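You operate a simulated robot arm through the tools that you are given. There is no shell and no other tool.

You are at the controls of a simulated robot arm. One attempt, no reset.

TASK
Put things in order on the top of the oak bench. At the end: the white sign (marked "WHITES") stands where the grey slate sign (marked "DARKS") stood; the green pine refill stands where the white sign stood; the green round battery stands on top of the blue carton (marked "LED LAMP"); the grey slate sign is in the beige spares bin; the purple scent bottle stands where the green pine refill stood; whatever was shut is shut again. Leave all else as you found it, and nothing knocked over.

The check looks at the end state, three seconds after you hand in, the way a careful person would. Anything else that was tipped, shoved, dropped, spilled or broken makes it a failure.

THE ROBOT
A 6-joint arm with a two-finger parallel gripper, fixed in place. Base frame: the origin is on the floor under the middle of its stand, x ahead of it, y to its left, z up; the work surface is at about z = 0.91. Lengths are in m, angles in rad, forces in N, time in s.
With the tool pointing down near the work surface it reaches from about 0.36 to 0.76 m from the base axis. Its first joint turns from -1.152 to 1.152 rad. Payload 2.45 kg.
The TCP is the grasp point between the finger pads, 0.024 m short of the fingertips. In the tool frame z runs along the fingers and y along their closing line. The gripper opens to 0.068 m. The fingers are 0.017 m wide and 0.01 m thick; the gripper's body (0.04 by 0.07 m) begins 0.041 m behind the TCP.
Orientation is that of the tool frame in the base frame, as a unit quaternion [w, x, y, z]. With the fingers straight down and closing along the base's y, the tool's x points along the base's -x, its y along +y and its z along -z.

THE INTERFACE
- The arm moves only by the tool move_arm. Its argument "rows" is one flat list of numbers, 7 for each row, row after row: the gripper command, from -1 (shut) to 1 (fully open), values between in proportion, then the shift along the tool's x, y, z in units of 25 mm (1.0 is 25 mm), then the turn, a rotation vector about the tool's x, y, z in units of 4 degrees (1.0 is 4 degrees). In form: [jaw, dx, dy, dz, ax, ay, az, jaw, dx, dy, dz, ax, ay, az, ...]. A call has 1 to 20 rows; each row shifts and turns the commanded pose from where the row before left it, along the tool's axes as they then stand. A call with a number of a shift or a turn outside -1 to 1 is refused whole. Rows are played at 5 a second. More than 0.05 m and 0.15 rad between two rows, or a gripper value outside its range, and nothing of the call is played. Where a pose cannot be reached the arm comes as near as it can. A force on the tool above 40 N (or 10 N above the force at the start of the call, whichever is more), or a blocked arm, ends the call early, and 0.2 s more pass. Each finger travels about 0.108 m/s and halts on what it meets, pressing with about 39 N; the grip force reading is that of the motor and also rises with nothing between the fingers. The clock runs only during rows and for 0.2 s after the last one: add rows that do not move to give the fingers time. It gives the time, the measured TCP pose, the force on the tool (base axes), the opening and the grip force at its end, in the units of the frame above (readings bear some noise), with the torque about the TCP (base axes, N m) and any sound that the robot's microphone picked up, and new pictures: "show" is both (left out), scene, wrist or none.
- Cameras (640 x 400 px; columns grow to the right, rows downward): "scene" is fixed at [0.162, 0.4095, 1.4635]; the picture's right is [-0.79, -0.61, 0.00], its down [-0.35, 0.45, -0.82] and it looks along [0.50, -0.65, -0.57] (base axes); focal length 214 px, centre (320, 200). "wrist" rides on the gripper at [0.084, 0.011, -0.075] in the tool frame; the picture's right is [-0.13, 0.99, 0.00], its down [-0.60, -0.08, -0.79] and it looks along [-0.79, -0.10, 0.61] (tool axes); focal length 251 px, centre (320, 200). There is no depth. A picture from a camera that has moved, and an enlarged one, comes with that camera's place and axes in the base frame and with its lens.
- close_up(camera, box): a new picture of the part [left, top, right, bottom] of that camera's present view, enlarged. No time passes.
- sign_off(): hands the job in; it is judged then, once.

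Nothing tells you positions but the pictures and the camera data. Unless the task says otherwise, let go and move clear before handing in.

The tools are called after ">>>" as a command line: name --argument value ..., lists and objects as JSON in quotes. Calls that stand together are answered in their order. move_arm: Moves the arm, as the interface text tells. Its arguments: {"type":"object","properties":{"rows":{"type":"array","items":{"type":"number"}},"show":{"type":"string","enum":["both","scene","wrist","none"]}},"required":["rows"]} The other tools are called the same way: close_up (camera, box) takes an enlarged picture of a part of a camera's view; sign_off () hands the job in.

At the start:

```text
time: 0.0
eef_pos: [0.5001, -0.0596, 1.3065]
orientation: [0.001, 0.0, 1.0, 0.0]
contact_force: [-0.2, -0.4, -0.2]
moment: [0.01, 0.01, 0.01]
opening: 0.0682
finger_force: 0.1
```

scene: 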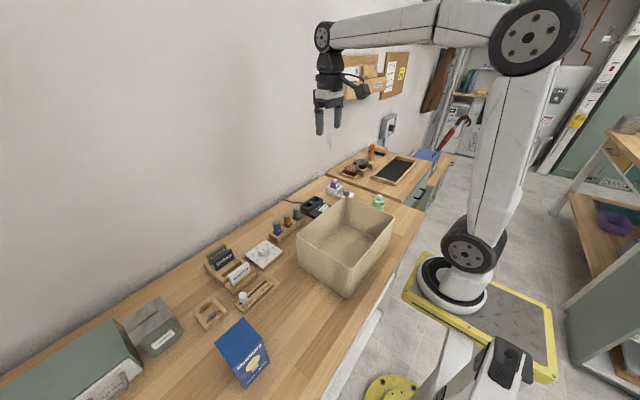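
wrist: 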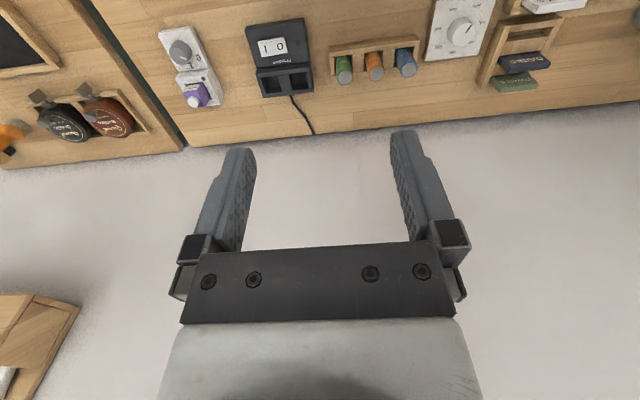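

I see an oak bench with a beige bin, a blue carton, signs in racks, batteries in a rack and some scent bottles near the wall. First I'll take close-ups to identify and locate everything.

>>> close_up --camera "scene" --box '[190, 220, 310, 330]'

>>> close_up --camera "scene" --box '[260, 170, 400, 260]'

>>> close_up --camera "scene" --box '[80, 280, 300, 400]'

>>> close_up --camera "wrist" --box '[130, 0, 640, 150]'

>>> close_up --camera "scene" --box '[310, 130, 450, 220]'

```text
3.64 times, centred on (250, 275) of scene
camera zoom: at [0.162, 0.4095, 1.4635], right [-0.79, -0.61, 0.0], down [-0.35, 0.45, -0.82], along [0.5, -0.65, -0.57], focal length 780 px, centre (574, -73)
```

zoom: 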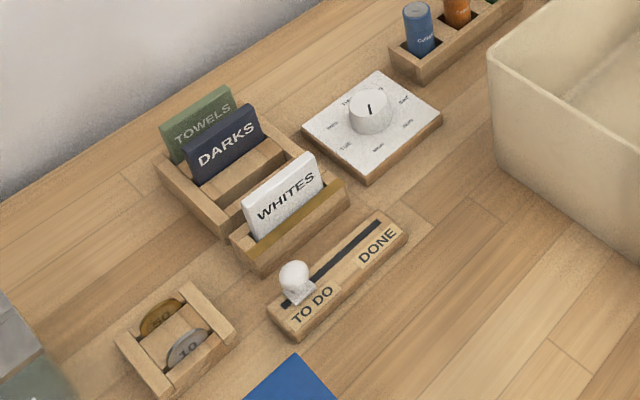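

```text
4.44 times, centred on (330, 215) of scene
camera zoom: at [0.162, 0.4095, 1.4635], right [-0.79, -0.61, 0.0], down [-0.35, 0.45, -0.82], along [0.5, -0.65, -0.57], focal length 953 px, centre (276, 133)
```

zoom: 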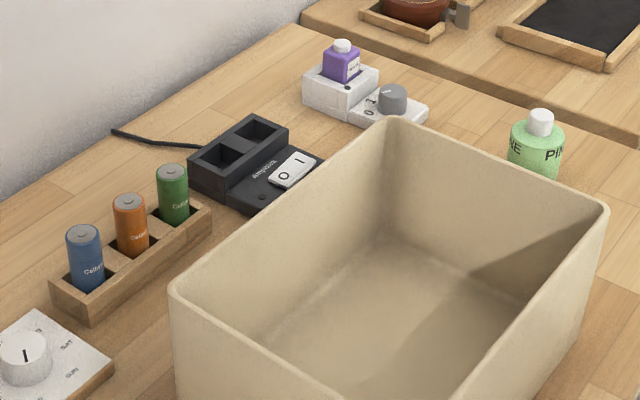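

```text
2.91 times, centred on (190, 340) of scene
camera zoom: at [0.162, 0.4095, 1.4635], right [-0.79, -0.61, 0.0], down [-0.35, 0.45, -0.82], along [0.5, -0.65, -0.57], focal length 624 px, centre (698, -207)
```

zoom: 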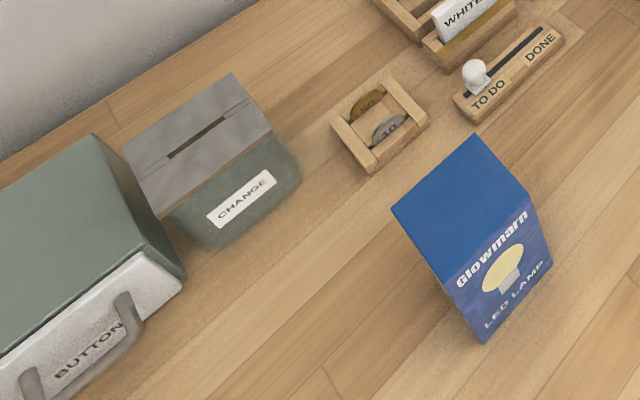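

```text
1.25 times, centred on (385, 75) of wrist
camera zoom: at [0.4153, -0.0484, 1.3819], right [0.13, 0.99, 0.0], down [0.6, -0.08, 0.79], along [0.79, -0.1, -0.61], focal length 316 px, centre (238, 357)
```

zoom: 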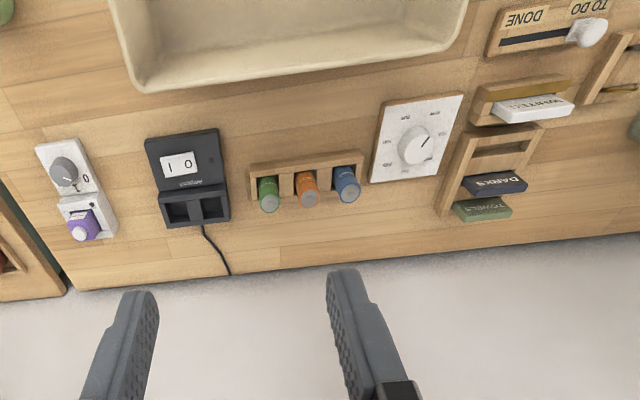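

```text
4.44 times, centred on (380, 175) of scene
camera zoom: at [0.162, 0.4095, 1.4635], right [-0.79, -0.61, 0.0], down [-0.35, 0.45, -0.82], along [0.5, -0.65, -0.57], focal length 953 px, centre (53, 311)
```

zoom: 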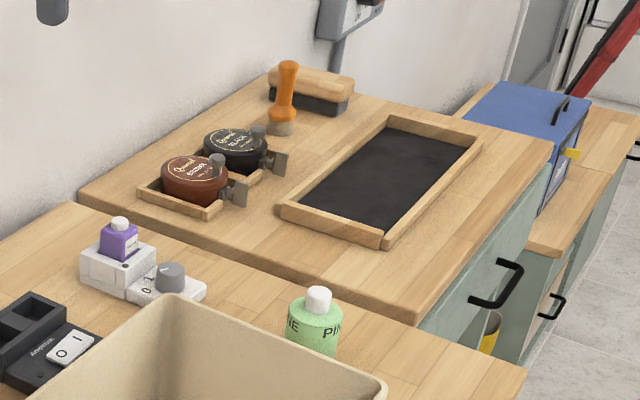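

I see two sign holders, the battery rack, the bin, the carton, the pine bottle behind the bin and the purple bottle in its diffuser. I'll swing the arm above the sign area to inspect it with the wrist camera.

>>> move_arm --rows '[1, 0.333, 1, 0.5, 0, 0, 0, 1, 0.333, 1, 0.5, 0, 0, 0, 1, 0.333, 1, 0.5, 0, 0, 0, 1, 0.333, 1, 0.5, 0, 0, 0, 1, 0.333, 1, 0.5, 0, 0, 0, 1, 0.333, 1, 0.5, 0, 0, 0, 1, 0.333, 1, 0.5, 0, 0, 0, 1, 0.333, 1, 0.5, 0, 0, 0, 1, 0.333, 1, 0.5, 0, 0, 0, 1, 0.333, 1, 0.5, 0, 0, 0, 1, 0.333, 1, 0.5, 0, 0, 0, 1, 0.333, 1, 0.5, 0, 0, 0]'

```text
time: 2.6
eef_pos: [0.3976, 0.2398, 1.1576]
orientation: [0.001, 0.0, 1.0, 0.0]
contact_force: [-1.2, -0.3, 0.4]
moment: [-0.01, 0.0, 0.04]
opening: 0.0681
finger_force: 0.1
camera wrist: at [0.3143, 0.2514, 1.2329], right [0.13, 0.99, 0.0], down [0.6, -0.08, 0.79], along [0.79, -0.1, -0.61], focal length 251 px, centre (320, 200)
```

scene: 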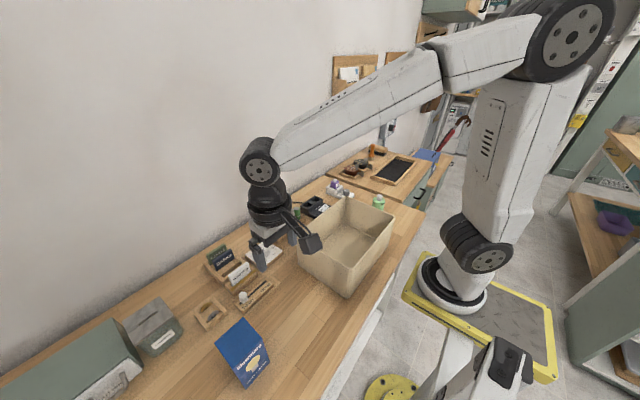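
wrist: 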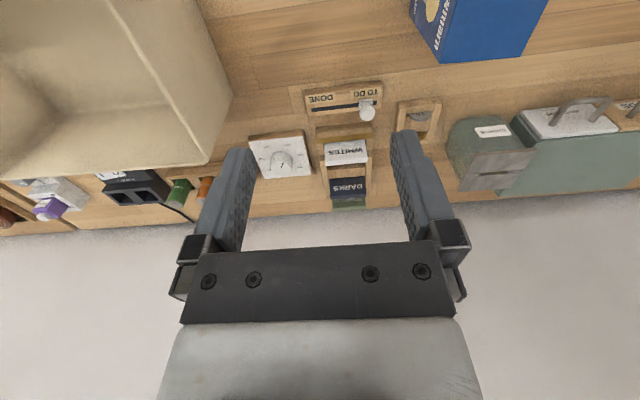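

The wrist view shows the signs from the robot's side; I'll zoom in on them to see how they sit.

>>> close_up --camera "wrist" --box '[230, 70, 450, 215]'

>>> close_up --camera "wrist" --box '[400, 0, 620, 200]'

>>> close_up --camera "scene" --box '[200, 235, 280, 305]'

```text
2.76 times, centred on (340, 142) of wrist
camera zoom: at [0.3143, 0.2514, 1.2329], right [0.13, 0.99, 0.0], down [0.6, -0.08, 0.79], along [0.79, -0.1, -0.61], focal length 694 px, centre (265, 359)
```

zoom: 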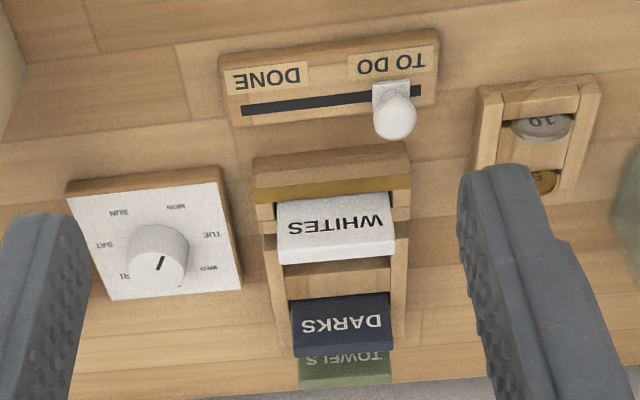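

```text
2.00 times, centred on (510, 100) of wrist
camera zoom: at [0.3143, 0.2514, 1.2329], right [0.13, 0.99, 0.0], down [0.6, -0.08, 0.79], along [0.79, -0.1, -0.61], focal length 503 px, centre (-60, 400)
```

zoom: 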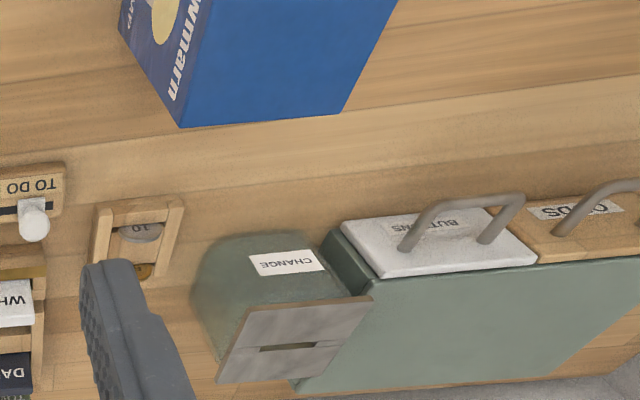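

```text
5.71 times, centred on (240, 270) of scene
camera zoom: at [0.162, 0.4095, 1.4635], right [-0.79, -0.61, 0.0], down [-0.35, 0.45, -0.82], along [0.5, -0.65, -0.57], focal length 1226 px, centre (777, -200)
```

zoom: 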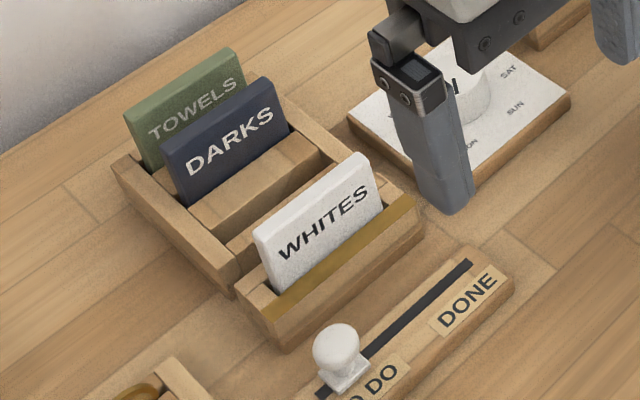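

The front stand holds WHITES behind a brass lip; DARKS is in the middle slot of the rack behind. I'll pitch the tool so the wrist camera looks steeply down on this area for better measurements.

>>> move_arm --rows '[1, 0, 0, 0, 0, 0.9375, 0, 1, 0, 0, 0, 0, 0.9375, 0, 1, 0, 0, 0, 0, 0.9375, 0, 1, 0, 0, 0, 0, 0.9375, 0, 1, 0, 0, 0, 0, 0.9375, 0, 1, 0, 0, 0, 0, 0.9375, 0, 1, 0, 0, 0, 0, 0.9375, 0, 1, 0, 0, 0, 0, 0.9375, 0, 1, -0.94, 0, 0, 0, 0, 0, 1, -0.94, 0, 0, 0, 0, 0, 1, -0.94, 0, 0, 0, 0, 0, 1, -0.94, 0, 0, 0, 0, 0]' --show "wrist"

```text
time: 5.2
eef_pos: [0.4814, 0.2391, 1.1101]
orientation: [-0.258, 0.001, 0.966, 0.0]
contact_force: [0.9, 1.5, -0.3]
moment: [-0.01, 0.0, 0.0]
opening: 0.0683
finger_force: 0.1
camera wrist: at [0.446, 0.2515, 1.2158], right [0.11, 0.99, -0.06], down [0.92, -0.08, 0.39], along [0.38, -0.1, -0.92], focal length 251 px, centre (320, 200)
```

wrist: 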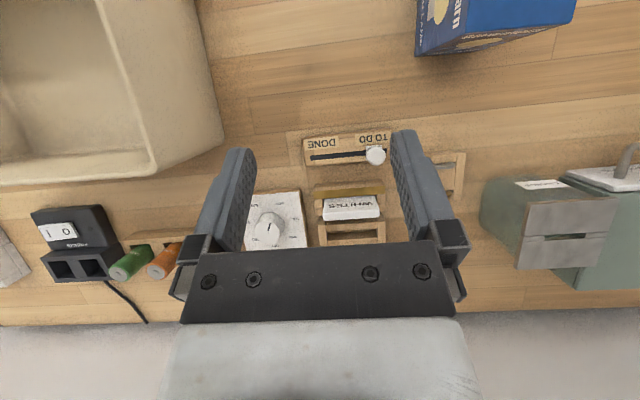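

The gripper hides DARKS in this pose. I'll reduce the tilt and move forward so both signs appear between the fingers.

>>> move_arm --rows '[1, 0, 0, 0, 0, -0.9375, 0, 1, 0, 0, 0, 0, -0.9375, 0, 1, 0, 0, 0, 0, -0.9375, 0, 1, 0, 0, 0, 0, -0.9375, 0, 1, -0.773, 0, -0.207, 0, 0, 0, 1, -0.773, 0, -0.207, 0, 0, 0, 1, -0.773, 0, -0.207, 0, 0, 0, 1, -0.773, 0, -0.207, 0, 0, 0]' --show "wrist"

>>> close_up --camera "wrist" --box '[220, 0, 440, 220]'

>>> close_up --camera "wrist" --box '[40, 80, 240, 240]'

```text
time: 7.0
eef_pos: [0.5625, 0.2407, 1.1096]
orientation: [-0.13, 0.0, 0.992, 0.0]
contact_force: [0.5, 0.2, 0.9]
moment: [0.02, -0.03, 0.01]
opening: 0.0677
finger_force: 0.1
camera wrist: at [0.5, 0.2521, 1.2044], right [0.12, 0.99, -0.03], down [0.79, -0.08, 0.61], along [0.6, -0.1, -0.79], focal length 251 px, centre (320, 200)
```

wrist: 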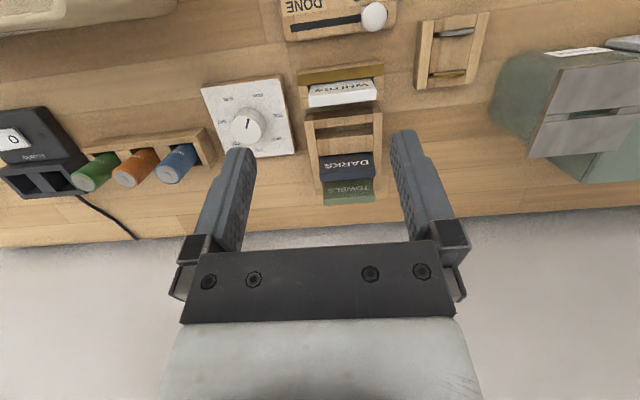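

```text
1.82 times, centred on (330, 110) of wrist
camera zoom: at [0.5, 0.2521, 1.2044], right [0.12, 0.99, -0.03], down [0.79, -0.08, 0.61], along [0.6, -0.1, -0.79], focal length 457 px, centre (302, 364)
```

zoom: 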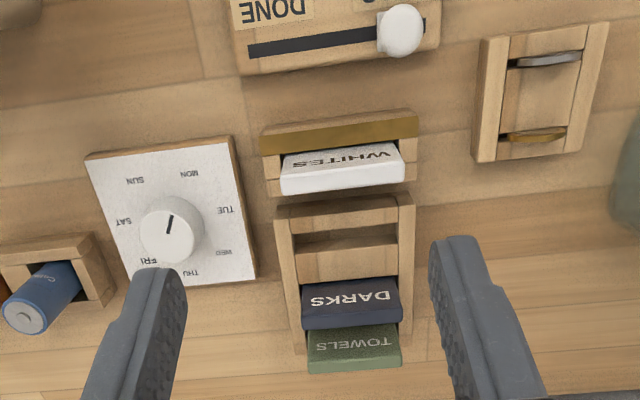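

```text
2.50 times, centred on (140, 160) of wrist
camera zoom: at [0.5, 0.2521, 1.2044], right [0.12, 0.99, -0.03], down [0.79, -0.08, 0.61], along [0.6, -0.1, -0.79], focal length 629 px, centre (770, 300)
```

zoom: 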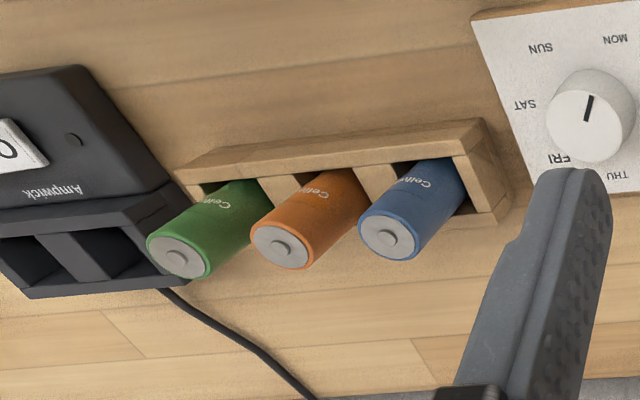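

I now see the rack, both signs and the battery rack clearly. I'll take higher zooms to measure corner positions precisely.

>>> close_up --camera "wrist" --box '[290, 50, 400, 130]'

>>> close_up --camera "wrist" --box '[290, 130, 400, 210]'

>>> close_up --camera "scene" --box '[195, 235, 255, 280]'

>>> close_up --camera "scene" --box '[215, 250, 275, 295]'

```text
5.00 times, centred on (345, 90) of wrist
camera zoom: at [0.5, 0.2521, 1.2044], right [0.12, 0.99, -0.03], down [0.79, -0.08, 0.61], along [0.6, -0.1, -0.79], focal length 1257 px, centre (195, 750)
```

zoom: 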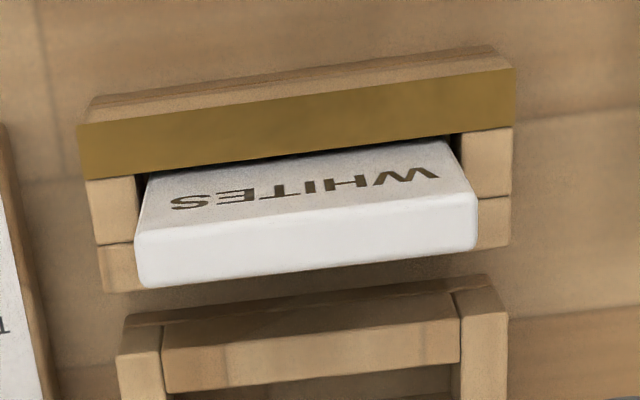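

```text
5.00 times, centred on (345, 170) of wrist
camera zoom: at [0.5, 0.2521, 1.2044], right [0.12, 0.99, -0.03], down [0.79, -0.08, 0.61], along [0.6, -0.1, -0.79], focal length 1257 px, centre (195, 350)
```

zoom: 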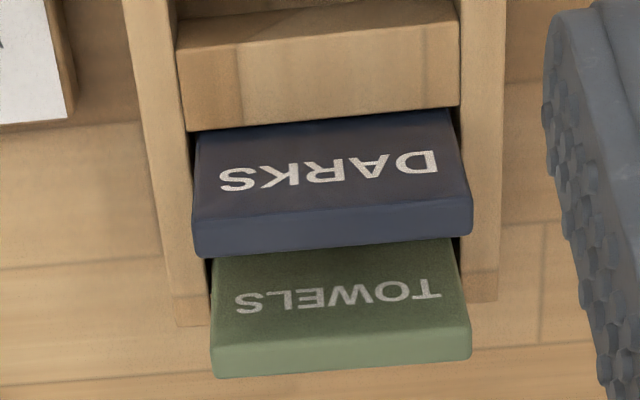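

```text
8.89 times, centred on (225, 258) of scene
camera zoom: at [0.162, 0.4095, 1.4635], right [-0.79, -0.61, 0.0], down [-0.35, 0.45, -0.82], along [0.5, -0.65, -0.57], focal length 1906 px, centre (1164, -311)
```

zoom: 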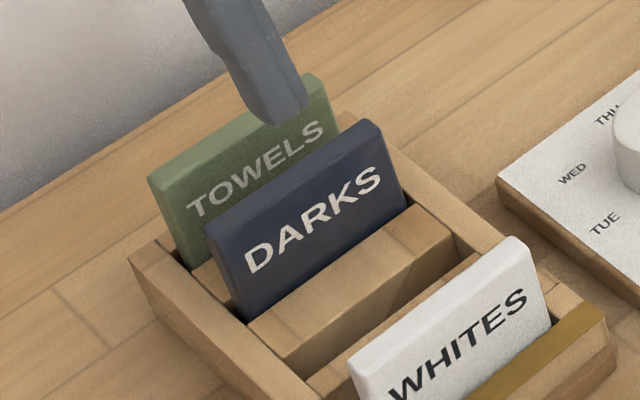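

```text
8.89 times, centred on (245, 272) of scene
camera zoom: at [0.162, 0.4095, 1.4635], right [-0.79, -0.61, 0.0], down [-0.35, 0.45, -0.82], along [0.5, -0.65, -0.57], focal length 1906 px, centre (987, -444)
```

zoom: 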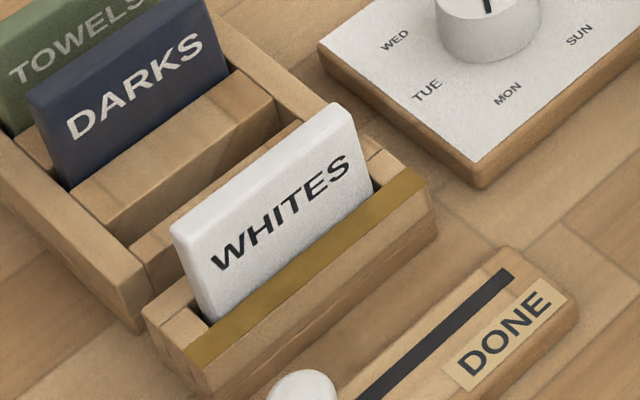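

WHITES sits at about x 0.566, y 0.255 and DARKS at about x 0.645, y 0.255, both with tops near z 0.973 and about 0.059 wide. Next I'll go vertical above DARKS and check alignment between the fingers.

>>> move_arm --rows '[1, 0, 0, 0, 0, -0.9375, 0, 1, 0, 0, 0, 0, -0.9375, 0, 1, 0, 0, 0, 0, -0.9375, 0, 1, 0, 0, 0, 0, -0.9375, 0, 1, -0.834, 0.15, 0.6, 0, 0, 0, 1, -0.834, 0.15, 0.6, 0, 0, 0, 1, -0.834, 0.15, 0.6, 0, 0, 0, 1, -0.834, 0.15, 0.6, 0, 0, 0, 1, 0, 0, 0, 0, 0, 0]'

>>> close_up --camera "wrist" --box '[200, 20, 460, 200]'

>>> close_up --camera "scene" --box '[185, 200, 285, 290]'

```text
time: 9.0
eef_pos: [0.6455, 0.2538, 1.0511]
orientation: [0.001, 0.0, 1.0, 0.001]
contact_force: [-0.7, 0.3, 0.3]
moment: [-0.03, -0.02, -0.01]
opening: 0.068
finger_force: 0.1
camera wrist: at [0.5609, 0.2657, 1.1259], right [0.13, 0.99, 0.0], down [0.6, -0.08, 0.79], along [0.79, -0.1, -0.61], focal length 251 px, centre (320, 200)
```

scene: 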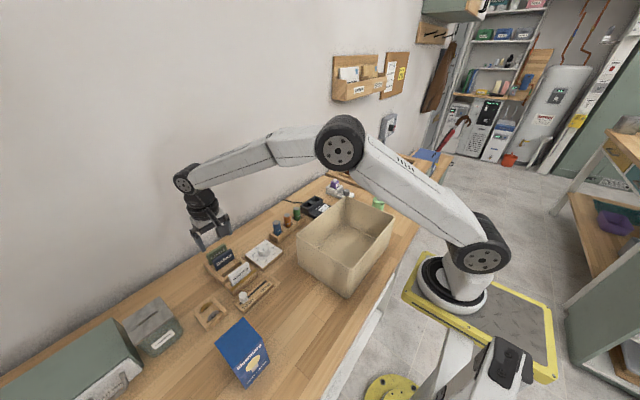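
wrist: 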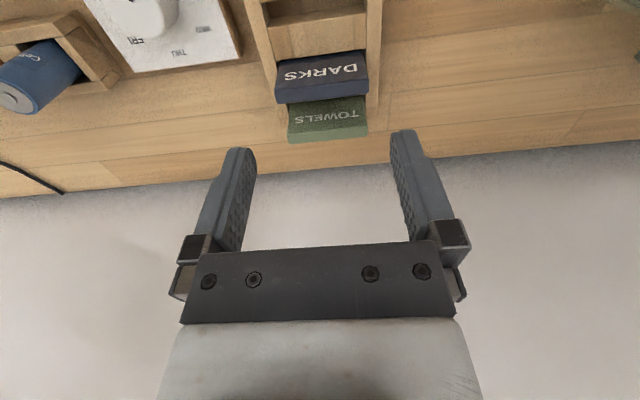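

```text
2.22 times, centred on (330, 110) of wrist
camera zoom: at [0.5609, 0.2657, 1.1259], right [0.13, 0.99, 0.0], down [0.6, -0.08, 0.79], along [0.79, -0.1, -0.61], focal length 559 px, centre (298, 400)
```

zoom: 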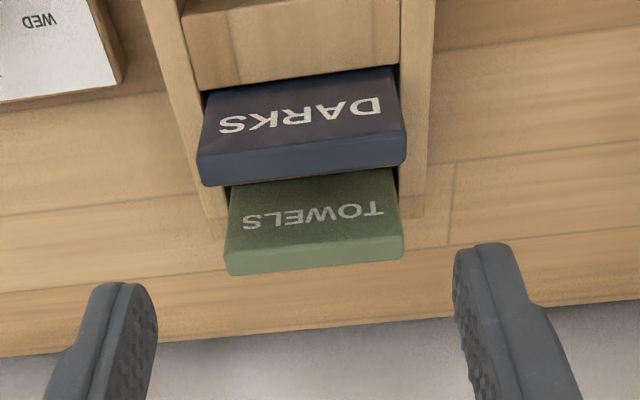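

```text
4.44 times, centred on (235, 245) of scene
camera zoom: at [0.162, 0.4095, 1.4635], right [-0.79, -0.61, 0.0], down [-0.35, 0.45, -0.82], along [0.5, -0.65, -0.57], focal length 953 px, centre (698, 0)
```

zoom: 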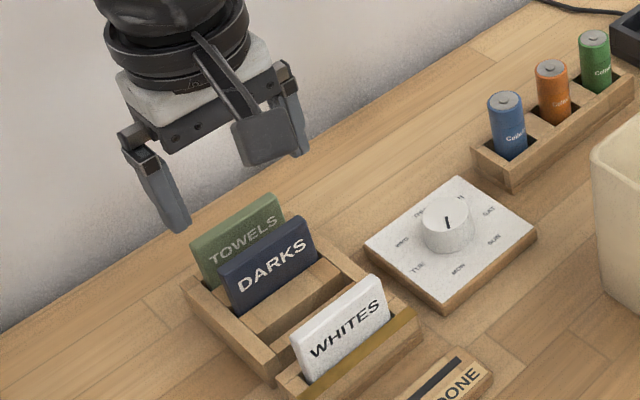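

DARKS is centred about 1 mm off the finger mid-plane, so alignment is good. I'll descend around its edges, staying above the rails, and close.

>>> move_arm --rows '[1, 0.02, 0.04, 0.76, 0, 0, 0, 1, 0, 0, 0.76, 0, 0, 0, 1, 0, 0, 0.76, 0, 0, 0, 1, 0, 0, 0.76, 0, 0, 0, 1, 0, 0, 0, 0, 0, 0]'

>>> close_up --camera "scene" --box '[185, 220, 285, 300]'

>>> close_up --camera "wrist" --box '[200, 60, 460, 220]'

```text
time: 10.2
eef_pos: [0.6445, 0.2572, 0.9738]
orientation: [0.001, 0.0, 1.0, 0.0]
contact_force: [0.3, 0.3, -0.6]
moment: [0.0, -0.01, 0.0]
opening: 0.0679
finger_force: 0.1
camera wrist: at [0.5611, 0.2681, 1.0488], right [0.13, 0.99, 0.0], down [0.6, -0.08, 0.79], along [0.79, -0.1, -0.61], focal length 251 px, centre (320, 200)
```

scene: 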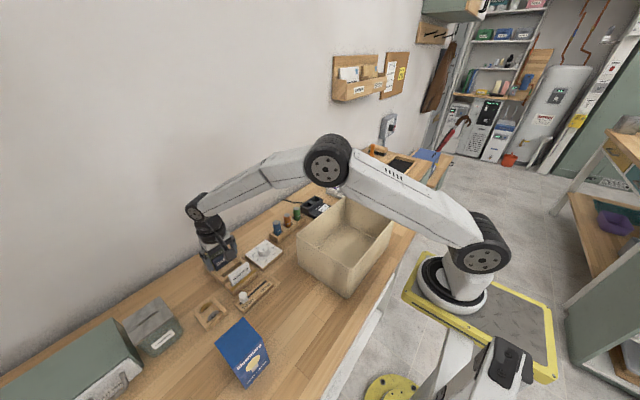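
wrist: 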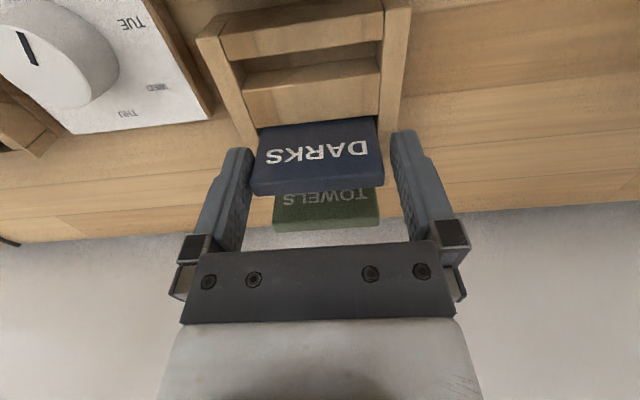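

```text
5.00 times, centred on (235, 260) of scene
camera zoom: at [0.162, 0.4095, 1.4635], right [-0.79, -0.61, 0.0], down [-0.35, 0.45, -0.82], along [0.5, -0.65, -0.57], focal length 1072 px, centre (745, -100)
```

zoom: 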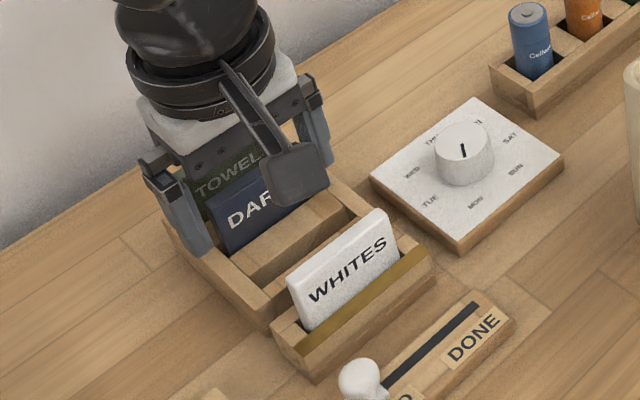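

```text
2.46 times, centred on (330, 140) of wrist
camera zoom: at [0.5611, 0.2681, 1.0488], right [0.13, 0.99, 0.0], down [0.6, -0.08, 0.79], along [0.79, -0.1, -0.61], focal length 619 px, centre (295, 348)
```

zoom: 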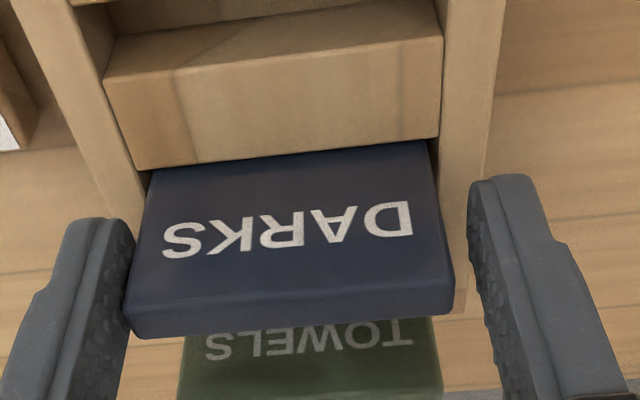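

The fingers straddle DARKS with a small gap each side, above the rails. I'll nudge 1 mm toward -y and close the gripper.

>>> move_arm --rows '[1, 0, -0.04, 0, 0, 0, 0, -1, 0, 0, 0, 0, 0, 0, -1, 0, 0, 0, 0, 0, 0, -1, 0, 0, 0, 0, 0, 0]' --show "wrist"

```text
time: 11.2
eef_pos: [0.6466, 0.2544, 0.9736]
orientation: [0.002, 0.0, 1.0, 0.0]
contact_force: [-0.4, 0.6, 0.1]
moment: [0.03, -0.04, 0.02]
opening: 0.0589
finger_force: 38.8
camera wrist: at [0.5614, 0.2665, 1.049], right [0.13, 0.99, 0.0], down [0.6, -0.08, 0.79], along [0.79, -0.1, -0.61], focal length 251 px, centre (320, 200)
```

wrist: 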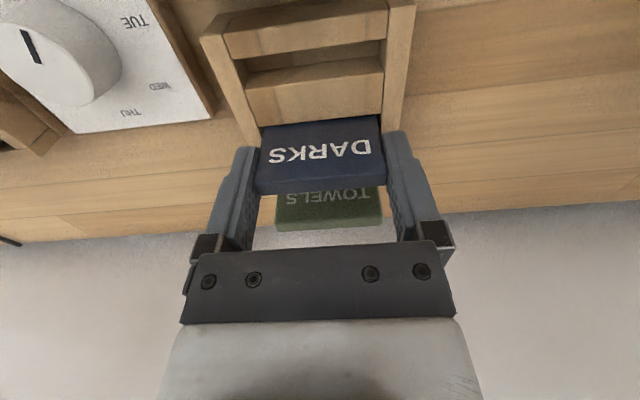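

DARKS is gripped (width 0.0585). I'll lift it straight up clear of the rack.

>>> move_arm --rows '[-1, 0, 0, -0.4, 0, 0, 0, -1, 0, 0, -0.6, 0, 0, 0, -1, 0, 0, -0.8, 0, 0, 0, -1, 0, 0, -1, 0, 0, 0, -1, 0, 0, -1, 0, 0, 0, -1, 0, 0, -1, 0, 0, 0, -1, 0, 0, 0, 0, 0, 0]'

>>> close_up --camera "scene" --box '[185, 200, 285, 290]'

>>> close_up --camera "wrist" --box '[200, 0, 460, 200]'

```text
time: 12.8
eef_pos: [0.6451, 0.2549, 1.0944]
orientation: [0.001, 0.0, 1.0, 0.0]
contact_force: [0.3, -0.7, -0.1]
moment: [-0.04, -0.01, 0.0]
opening: 0.0585
finger_force: 39.3
camera wrist: at [0.5591, 0.2666, 1.1703], right [0.13, 0.99, 0.0], down [0.6, -0.08, 0.79], along [0.79, -0.1, -0.61], focal length 251 px, centre (320, 200)
```

scene: 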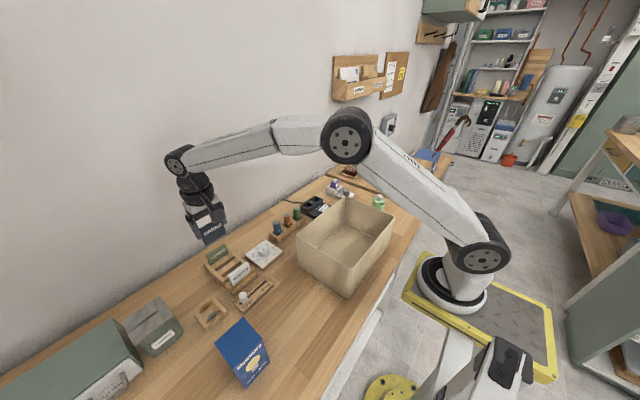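
wrist: 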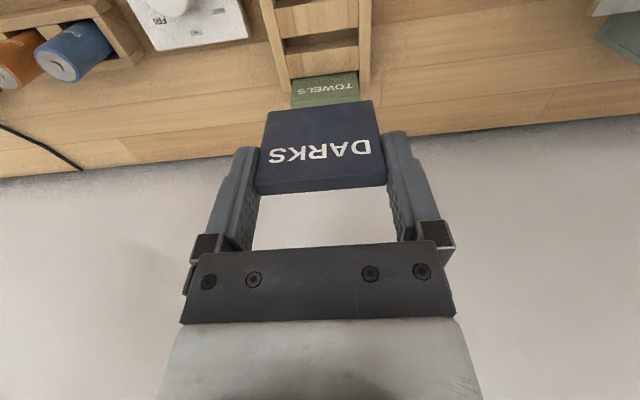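

```text
4.44 times, centred on (235, 245) of scene
camera zoom: at [0.162, 0.4095, 1.4635], right [-0.79, -0.61, 0.0], down [-0.35, 0.45, -0.82], along [0.5, -0.65, -0.57], focal length 953 px, centre (698, 0)
```

zoom: 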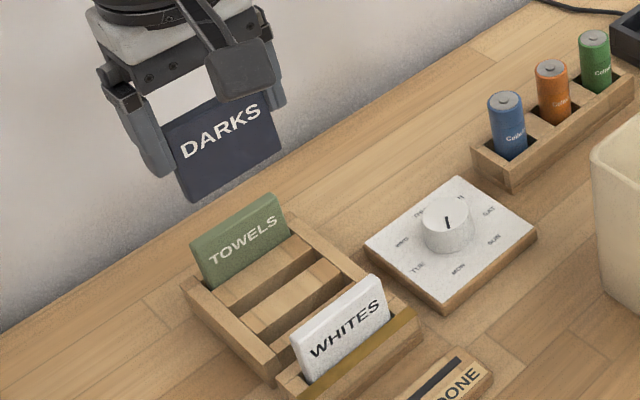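

```text
2.00 times, centred on (330, 100) of wrist
camera zoom: at [0.5591, 0.2666, 1.1703], right [0.13, 0.99, 0.0], down [0.6, -0.08, 0.79], along [0.79, -0.1, -0.61], focal length 503 px, centre (300, 400)
```

zoom: 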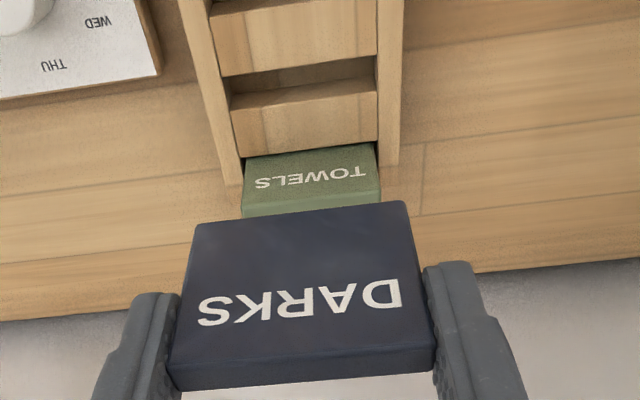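

DARKS is out. I'll carry it at safe height over the bin and look before lowering.

>>> move_arm --rows '[-1, 0, 0, -1, 0, 0, 0, -1, 0, 0, -1, 0, 0, 0, -1, 0.855, -0.927, 0, 0, 0, 0, -1, 0.855, -0.927, 0, 0, 0, 0, -1, 0.855, -0.927, 0, 0, 0, 0, -1, 0.855, -0.927, 0, 0, 0, 0, -1, 0.855, -0.927, 0, 0, 0, 0, -1, 0.855, -0.927, 0, 0, 0, 0, -1, 0.855, -0.927, 0, 0, 0, 0, -1, 0.855, -0.927, 0, 0, 0, 0, -1, 0.855, -0.927, 0, 0, 0, 0, -1, 0.855, -0.927, 0, 0, 0, 0, -1, 0.855, -0.927, 0, 0, 0, 0, -1, 0, 0, 0, 0, 0, 0]'

>>> close_up --camera "scene" --box '[280, 120, 420, 300]'

```text
time: 15.8
eef_pos: [0.4096, 0.0012, 1.1443]
orientation: [0.0, 0.0, 1.0, 0.0]
contact_force: [-0.3, 0.2, -0.3]
moment: [0.0, 0.01, 0.0]
opening: 0.059
finger_force: 38.9
camera wrist: at [0.3247, 0.0113, 1.22], right [0.13, 0.99, 0.0], down [0.6, -0.08, 0.79], along [0.79, -0.1, -0.61], focal length 251 px, centre (320, 200)
```

scene: 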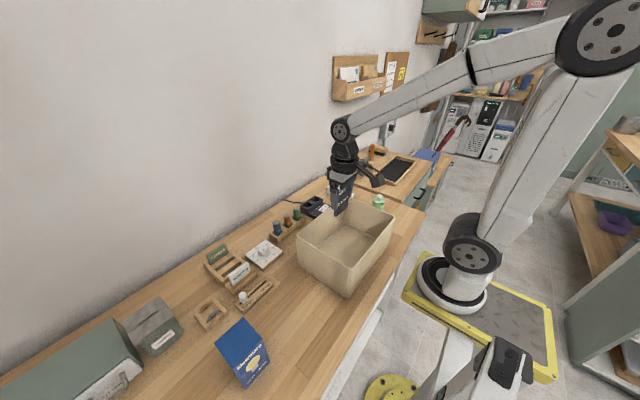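
wrist: 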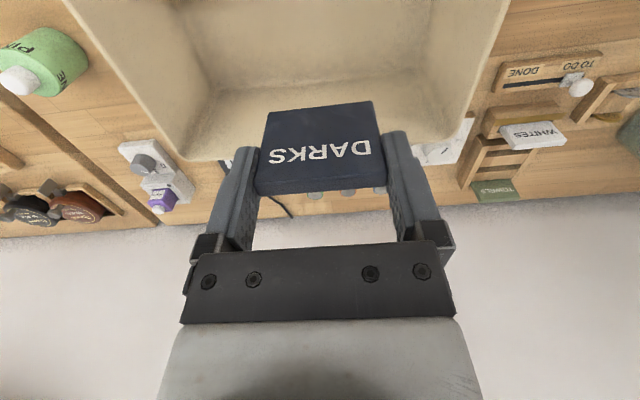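

```text
2.22 times, centred on (350, 210) of scene
camera zoom: at [0.162, 0.4095, 1.4635], right [-0.79, -0.61, 0.0], down [-0.35, 0.45, -0.82], along [0.5, -0.65, -0.57], focal length 477 px, centre (253, 178)
```

zoom: 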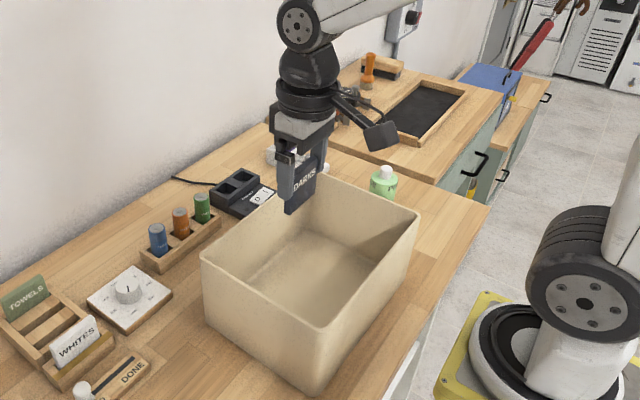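

The sign hangs inside the bin outline. I'll shift 1 cm forward, lower it into the bin and release near the floor.

>>> move_arm --rows '[-1, -0.4, 0, 0, 0, 0, 0, -1, 0, 0, 0.9, 0, 0, 0, -1, 0, 0, 0.9, 0, 0, 0, -1, 0, 0, 0.9, 0, 0, 0, -1, 0, 0, 0.9, 0, 0, 0, -1, 0, 0, 0.9, 0, 0, 0, -1, 0, 0, 0.9, 0, 0, 0, -1, 0, 0, 0.5, 0, 0, 0, -1, 0, 0, 0, 0, 0, 0]'

>>> close_up --camera "scene" --box '[280, 150, 420, 300]'

```text
time: 17.8
eef_pos: [0.4203, -0.0007, 0.9959]
orientation: [0.001, 0.0, 1.0, 0.0]
contact_force: [-0.1, 0.0, -0.6]
moment: [0.0, 0.0, -0.01]
opening: 0.0588
finger_force: 38.9
camera wrist: at [0.3347, 0.0107, 1.0714], right [0.13, 0.99, 0.0], down [0.6, -0.08, 0.79], along [0.79, -0.1, -0.61], focal length 251 px, centre (320, 200)
```

scene: 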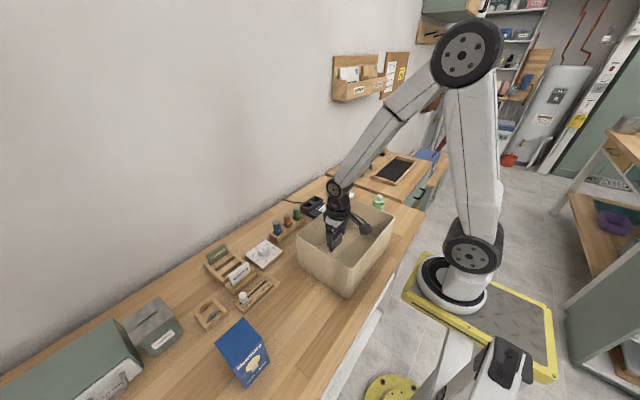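
wrist: 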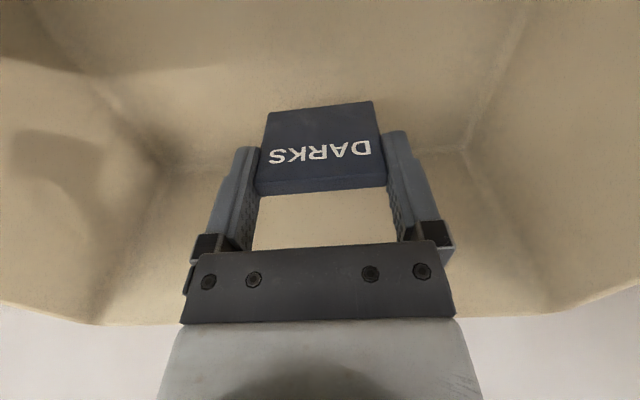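

```text
2.67 times, centred on (350, 225) of scene
camera zoom: at [0.162, 0.4095, 1.4635], right [-0.79, -0.61, 0.0], down [-0.35, 0.45, -0.82], along [0.5, -0.65, -0.57], focal length 572 px, centre (240, 133)
```

zoom: 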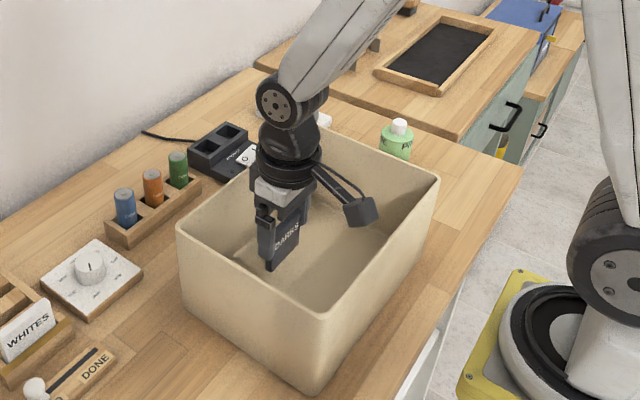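

It's well inside the bin with clearance all round. I'll lower 15 mm more and release.

>>> move_arm --rows '[-1, 0, 0, 0.3, 0, 0, 0, -1, 0, 0, 0.3, 0, 0, 0, -1, 0, 0, 0, 0, 0, 0, 0.85, 0, 0, 0, 0, 0, 0, 1, 0, 0, 0, 0, 0, 0, 1, 0, 0, 0, 0, 0, 0, 1, 0, 0, 0, 0, 0, 0]' --show "wrist"

```text
time: 19.4
eef_pos: [0.4187, -0.0015, 0.9796]
orientation: [0.002, 0.0, 1.0, 0.0]
contact_force: [0.0, 0.7, -0.3]
moment: [0.0, 0.02, -0.02]
opening: 0.0682
finger_force: 0.1
camera wrist: at [0.3354, 0.0111, 1.0556], right [0.13, 0.99, 0.0], down [0.6, -0.08, 0.79], along [0.79, -0.1, -0.61], focal length 251 px, centre (320, 200)
```

wrist: 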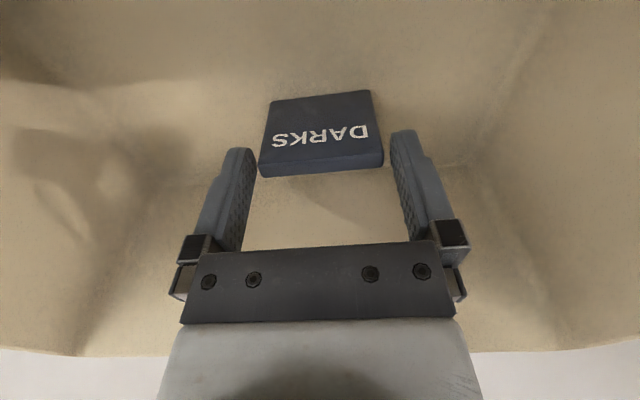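

DARKS is standing inside the bin, released. I'll lift straight out and travel to above WHITES.

>>> move_arm --rows '[1, 0, 0, -0.6, 0, 0, 0, 1, 0, 0, -0.9, 0, 0, 0, 1, 0, 0, -1, 0, 0, 0, 1, 0, 0, -1, 0, 0, 0, 1, 0, 0, -1, 0, 0, 0, 1, 0, 0, -1, 0, 0, 0, 1, 0, 0, -0.9, 0, 0, 0, 1, -0.537, 0.929, 0, 0, 0, 0, 1, -0.537, 0.929, 0, 0, 0, 0, 1, -0.537, 0.929, 0, 0, 0, 0, 1, -0.537, 0.929, 0, 0, 0, 0, 1, -0.537, 0.929, 0, 0, 0, 0, 1, -0.537, 0.929, 0, 0, 0, 0, 1, -0.537, 0.929, 0.72, 0, 0, 0, 1, -0.537, 0.929, 0.72, 0, 0, 0, 1, -0.537, 0.929, 0.72, 0, 0, 0, 1, -0.537, 0.929, 0.72, 0, 0, 0, 1, -0.537, 0.929, 0.72, 0, 0, 0, 1, 0, 0, 0, 0, 0, 0]'

>>> close_up --camera "wrist" --box '[220, 20, 440, 200]'

>>> close_up --camera "scene" --box '[280, 170, 420, 300]'

```text
time: 23.4
eef_pos: [0.5658, 0.2548, 1.049]
orientation: [0.001, 0.001, 1.0, 0.0]
contact_force: [0.0, -0.6, -0.4]
moment: [0.01, 0.01, 0.03]
opening: 0.068
finger_force: 0.1
camera wrist: at [0.482, 0.2677, 1.1248], right [0.13, 0.99, 0.0], down [0.6, -0.08, 0.79], along [0.79, -0.1, -0.61], focal length 251 px, centre (320, 200)
```

scene: 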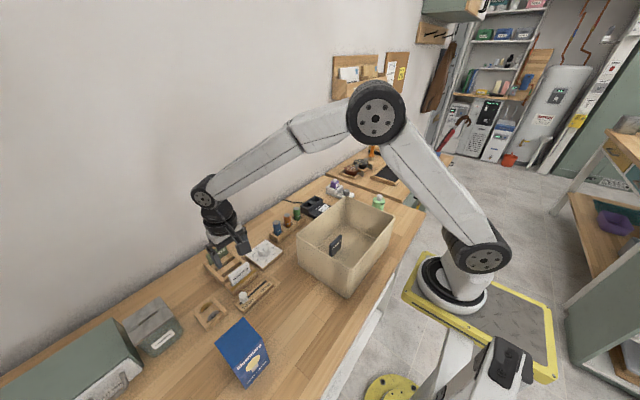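
wrist: 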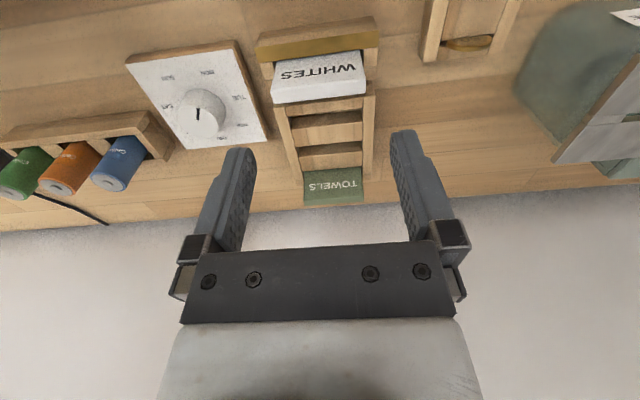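

```text
2.22 times, centred on (330, 110) of wrist
camera zoom: at [0.482, 0.2677, 1.1248], right [0.13, 0.99, 0.0], down [0.6, -0.08, 0.79], along [0.79, -0.1, -0.61], focal length 559 px, centre (298, 400)
```

zoom: 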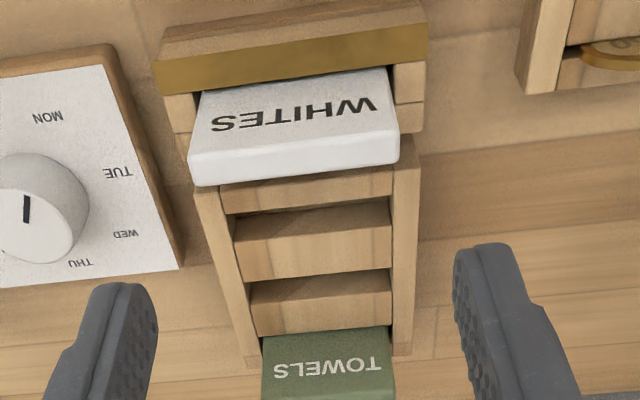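

```text
3.08 times, centred on (350, 235) of scene
camera zoom: at [0.162, 0.4095, 1.4635], right [-0.79, -0.61, 0.0], down [-0.35, 0.45, -0.82], along [0.5, -0.65, -0.57], focal length 660 px, centre (228, 92)
```

zoom: 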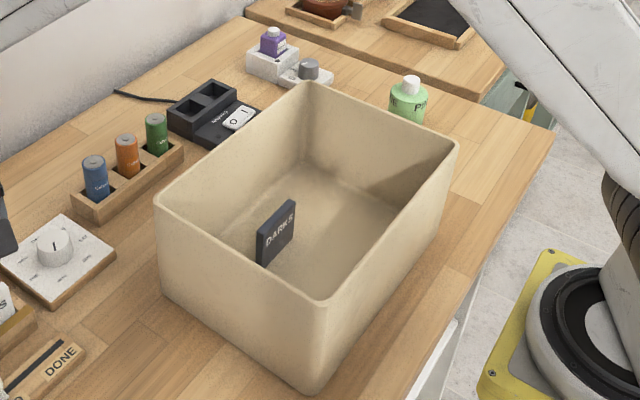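

DARKS stands in the bin. WHITES is nearly centred; I'll shift ~2 mm to -y, descend and check before closing.

>>> move_arm --rows '[1, 0, -0.07, 0.775, 0, 0, 0, 1, 0, 0, 0.775, 0, 0, 0, 1, 0, 0, 0.775, 0, 0, 0, 1, 0, 0, 0.775, 0, 0, 0, 1, 0, 0, 0, 0, 0, 0]' --show "wrist"

>>> close_up --camera "wrist" --box '[200, 60, 460, 220]'

>>> close_up --camera "scene" --box '[195, 220, 285, 300]'

```text
time: 24.6
eef_pos: [0.5663, 0.2536, 0.9735]
orientation: [0.0, -0.001, 1.0, 0.001]
contact_force: [0.5, -0.3, 0.5]
moment: [0.02, -0.02, -0.01]
opening: 0.0679
finger_force: 0.0
camera wrist: at [0.4823, 0.2655, 1.0495], right [0.13, 0.99, 0.0], down [0.6, -0.08, 0.79], along [0.79, -0.1, -0.61], focal length 251 px, centre (320, 200)
```

wrist: 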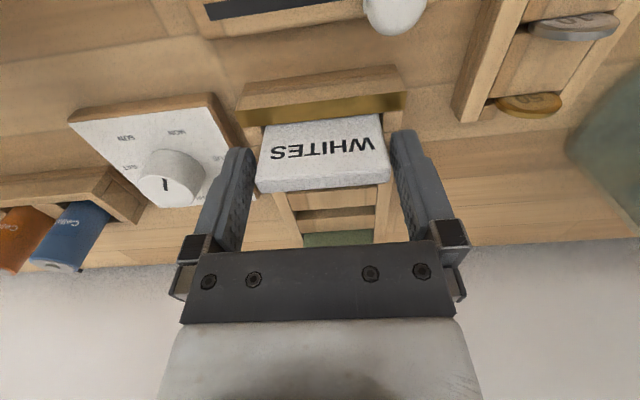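

```text
2.46 times, centred on (330, 140) of wrist
camera zoom: at [0.4823, 0.2655, 1.0495], right [0.13, 0.99, 0.0], down [0.6, -0.08, 0.79], along [0.79, -0.1, -0.61], focal length 619 px, centre (295, 348)
```

zoom: 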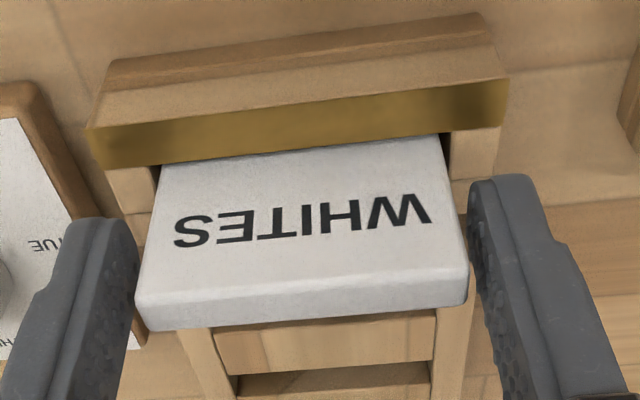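

```text
5.00 times, centred on (240, 260) of scene
camera zoom: at [0.162, 0.4095, 1.4635], right [-0.79, -0.61, 0.0], down [-0.35, 0.45, -0.82], along [0.5, -0.65, -0.57], focal length 1072 px, centre (720, -100)
```

zoom: 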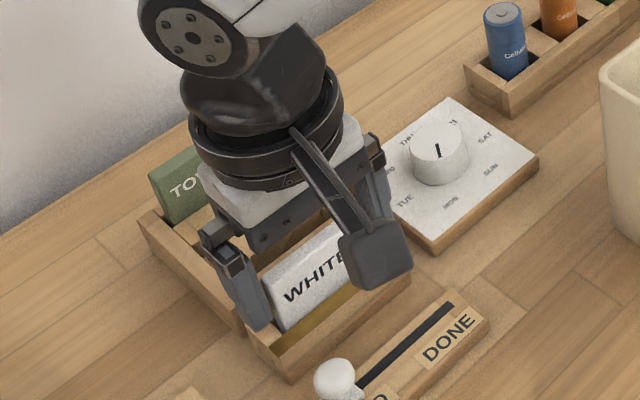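

WHITES is centred to within a millimetre. Closing and lifting it out.

>>> move_arm --rows '[1, 0, 0.03, 0, 0, 0, 0, -1, 0, 0, 0, 0, 0, 0, -1, 0, 0, 0, 0, 0, 0, -1, 0, 0, 0, 0, 0, 0, -1, 0, 0, -0.4, 0, 0, 0, -1, 0, 0, -0.6, 0, 0, 0, -1, 0, 0, -0.8, 0, 0, 0, -1, 0, 0, -1, 0, 0, 0, -1, 0, 0, -1, 0, 0, 0, -1, 0, 0, 0, 0, 0, 0]'

>>> close_up --camera "scene" --box '[195, 220, 285, 300]'

>>> close_up --camera "wrist" --box '[200, 0, 460, 220]'

```text
time: 26.8
eef_pos: [0.5655, 0.2537, 1.0698]
orientation: [0.0, 0.0, 1.0, 0.001]
contact_force: [1.0, -0.9, -0.3]
moment: [0.0, -0.03, -0.01]
opening: 0.0588
finger_force: 38.9
camera wrist: at [0.4821, 0.2656, 1.1456], right [0.13, 0.99, 0.0], down [0.6, -0.08, 0.79], along [0.79, -0.1, -0.61], focal length 251 px, centre (320, 200)
```

scene: 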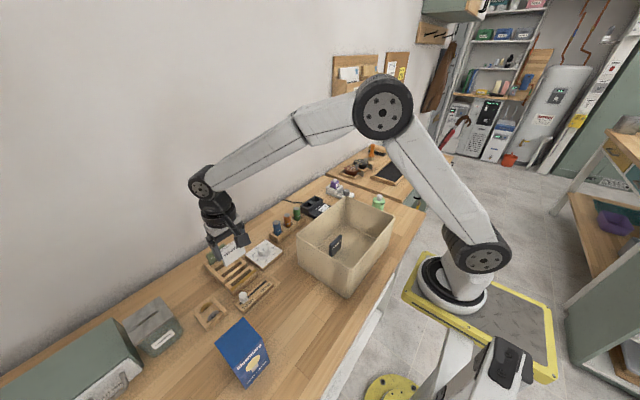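
wrist: 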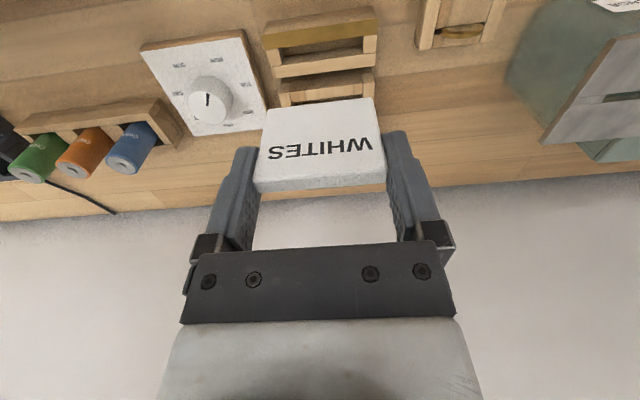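

```text
5.00 times, centred on (240, 260) of scene
camera zoom: at [0.162, 0.4095, 1.4635], right [-0.79, -0.61, 0.0], down [-0.35, 0.45, -0.82], along [0.5, -0.65, -0.57], focal length 1072 px, centre (720, -100)
```

zoom: 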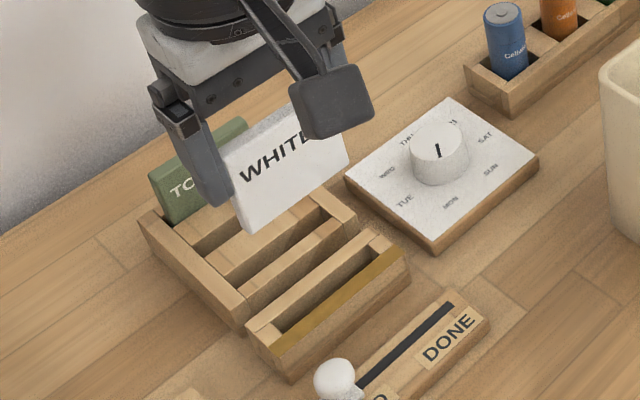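

```text
1.82 times, centred on (330, 110) of wrist
camera zoom: at [0.4821, 0.2656, 1.1456], right [0.13, 0.99, 0.0], down [0.6, -0.08, 0.79], along [0.79, -0.1, -0.61], focal length 457 px, centre (302, 364)
```

zoom: 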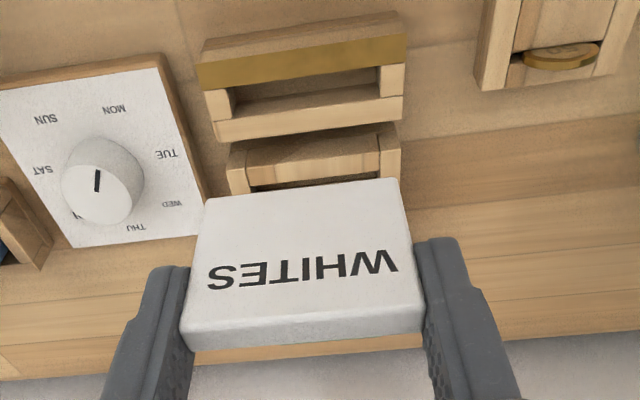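

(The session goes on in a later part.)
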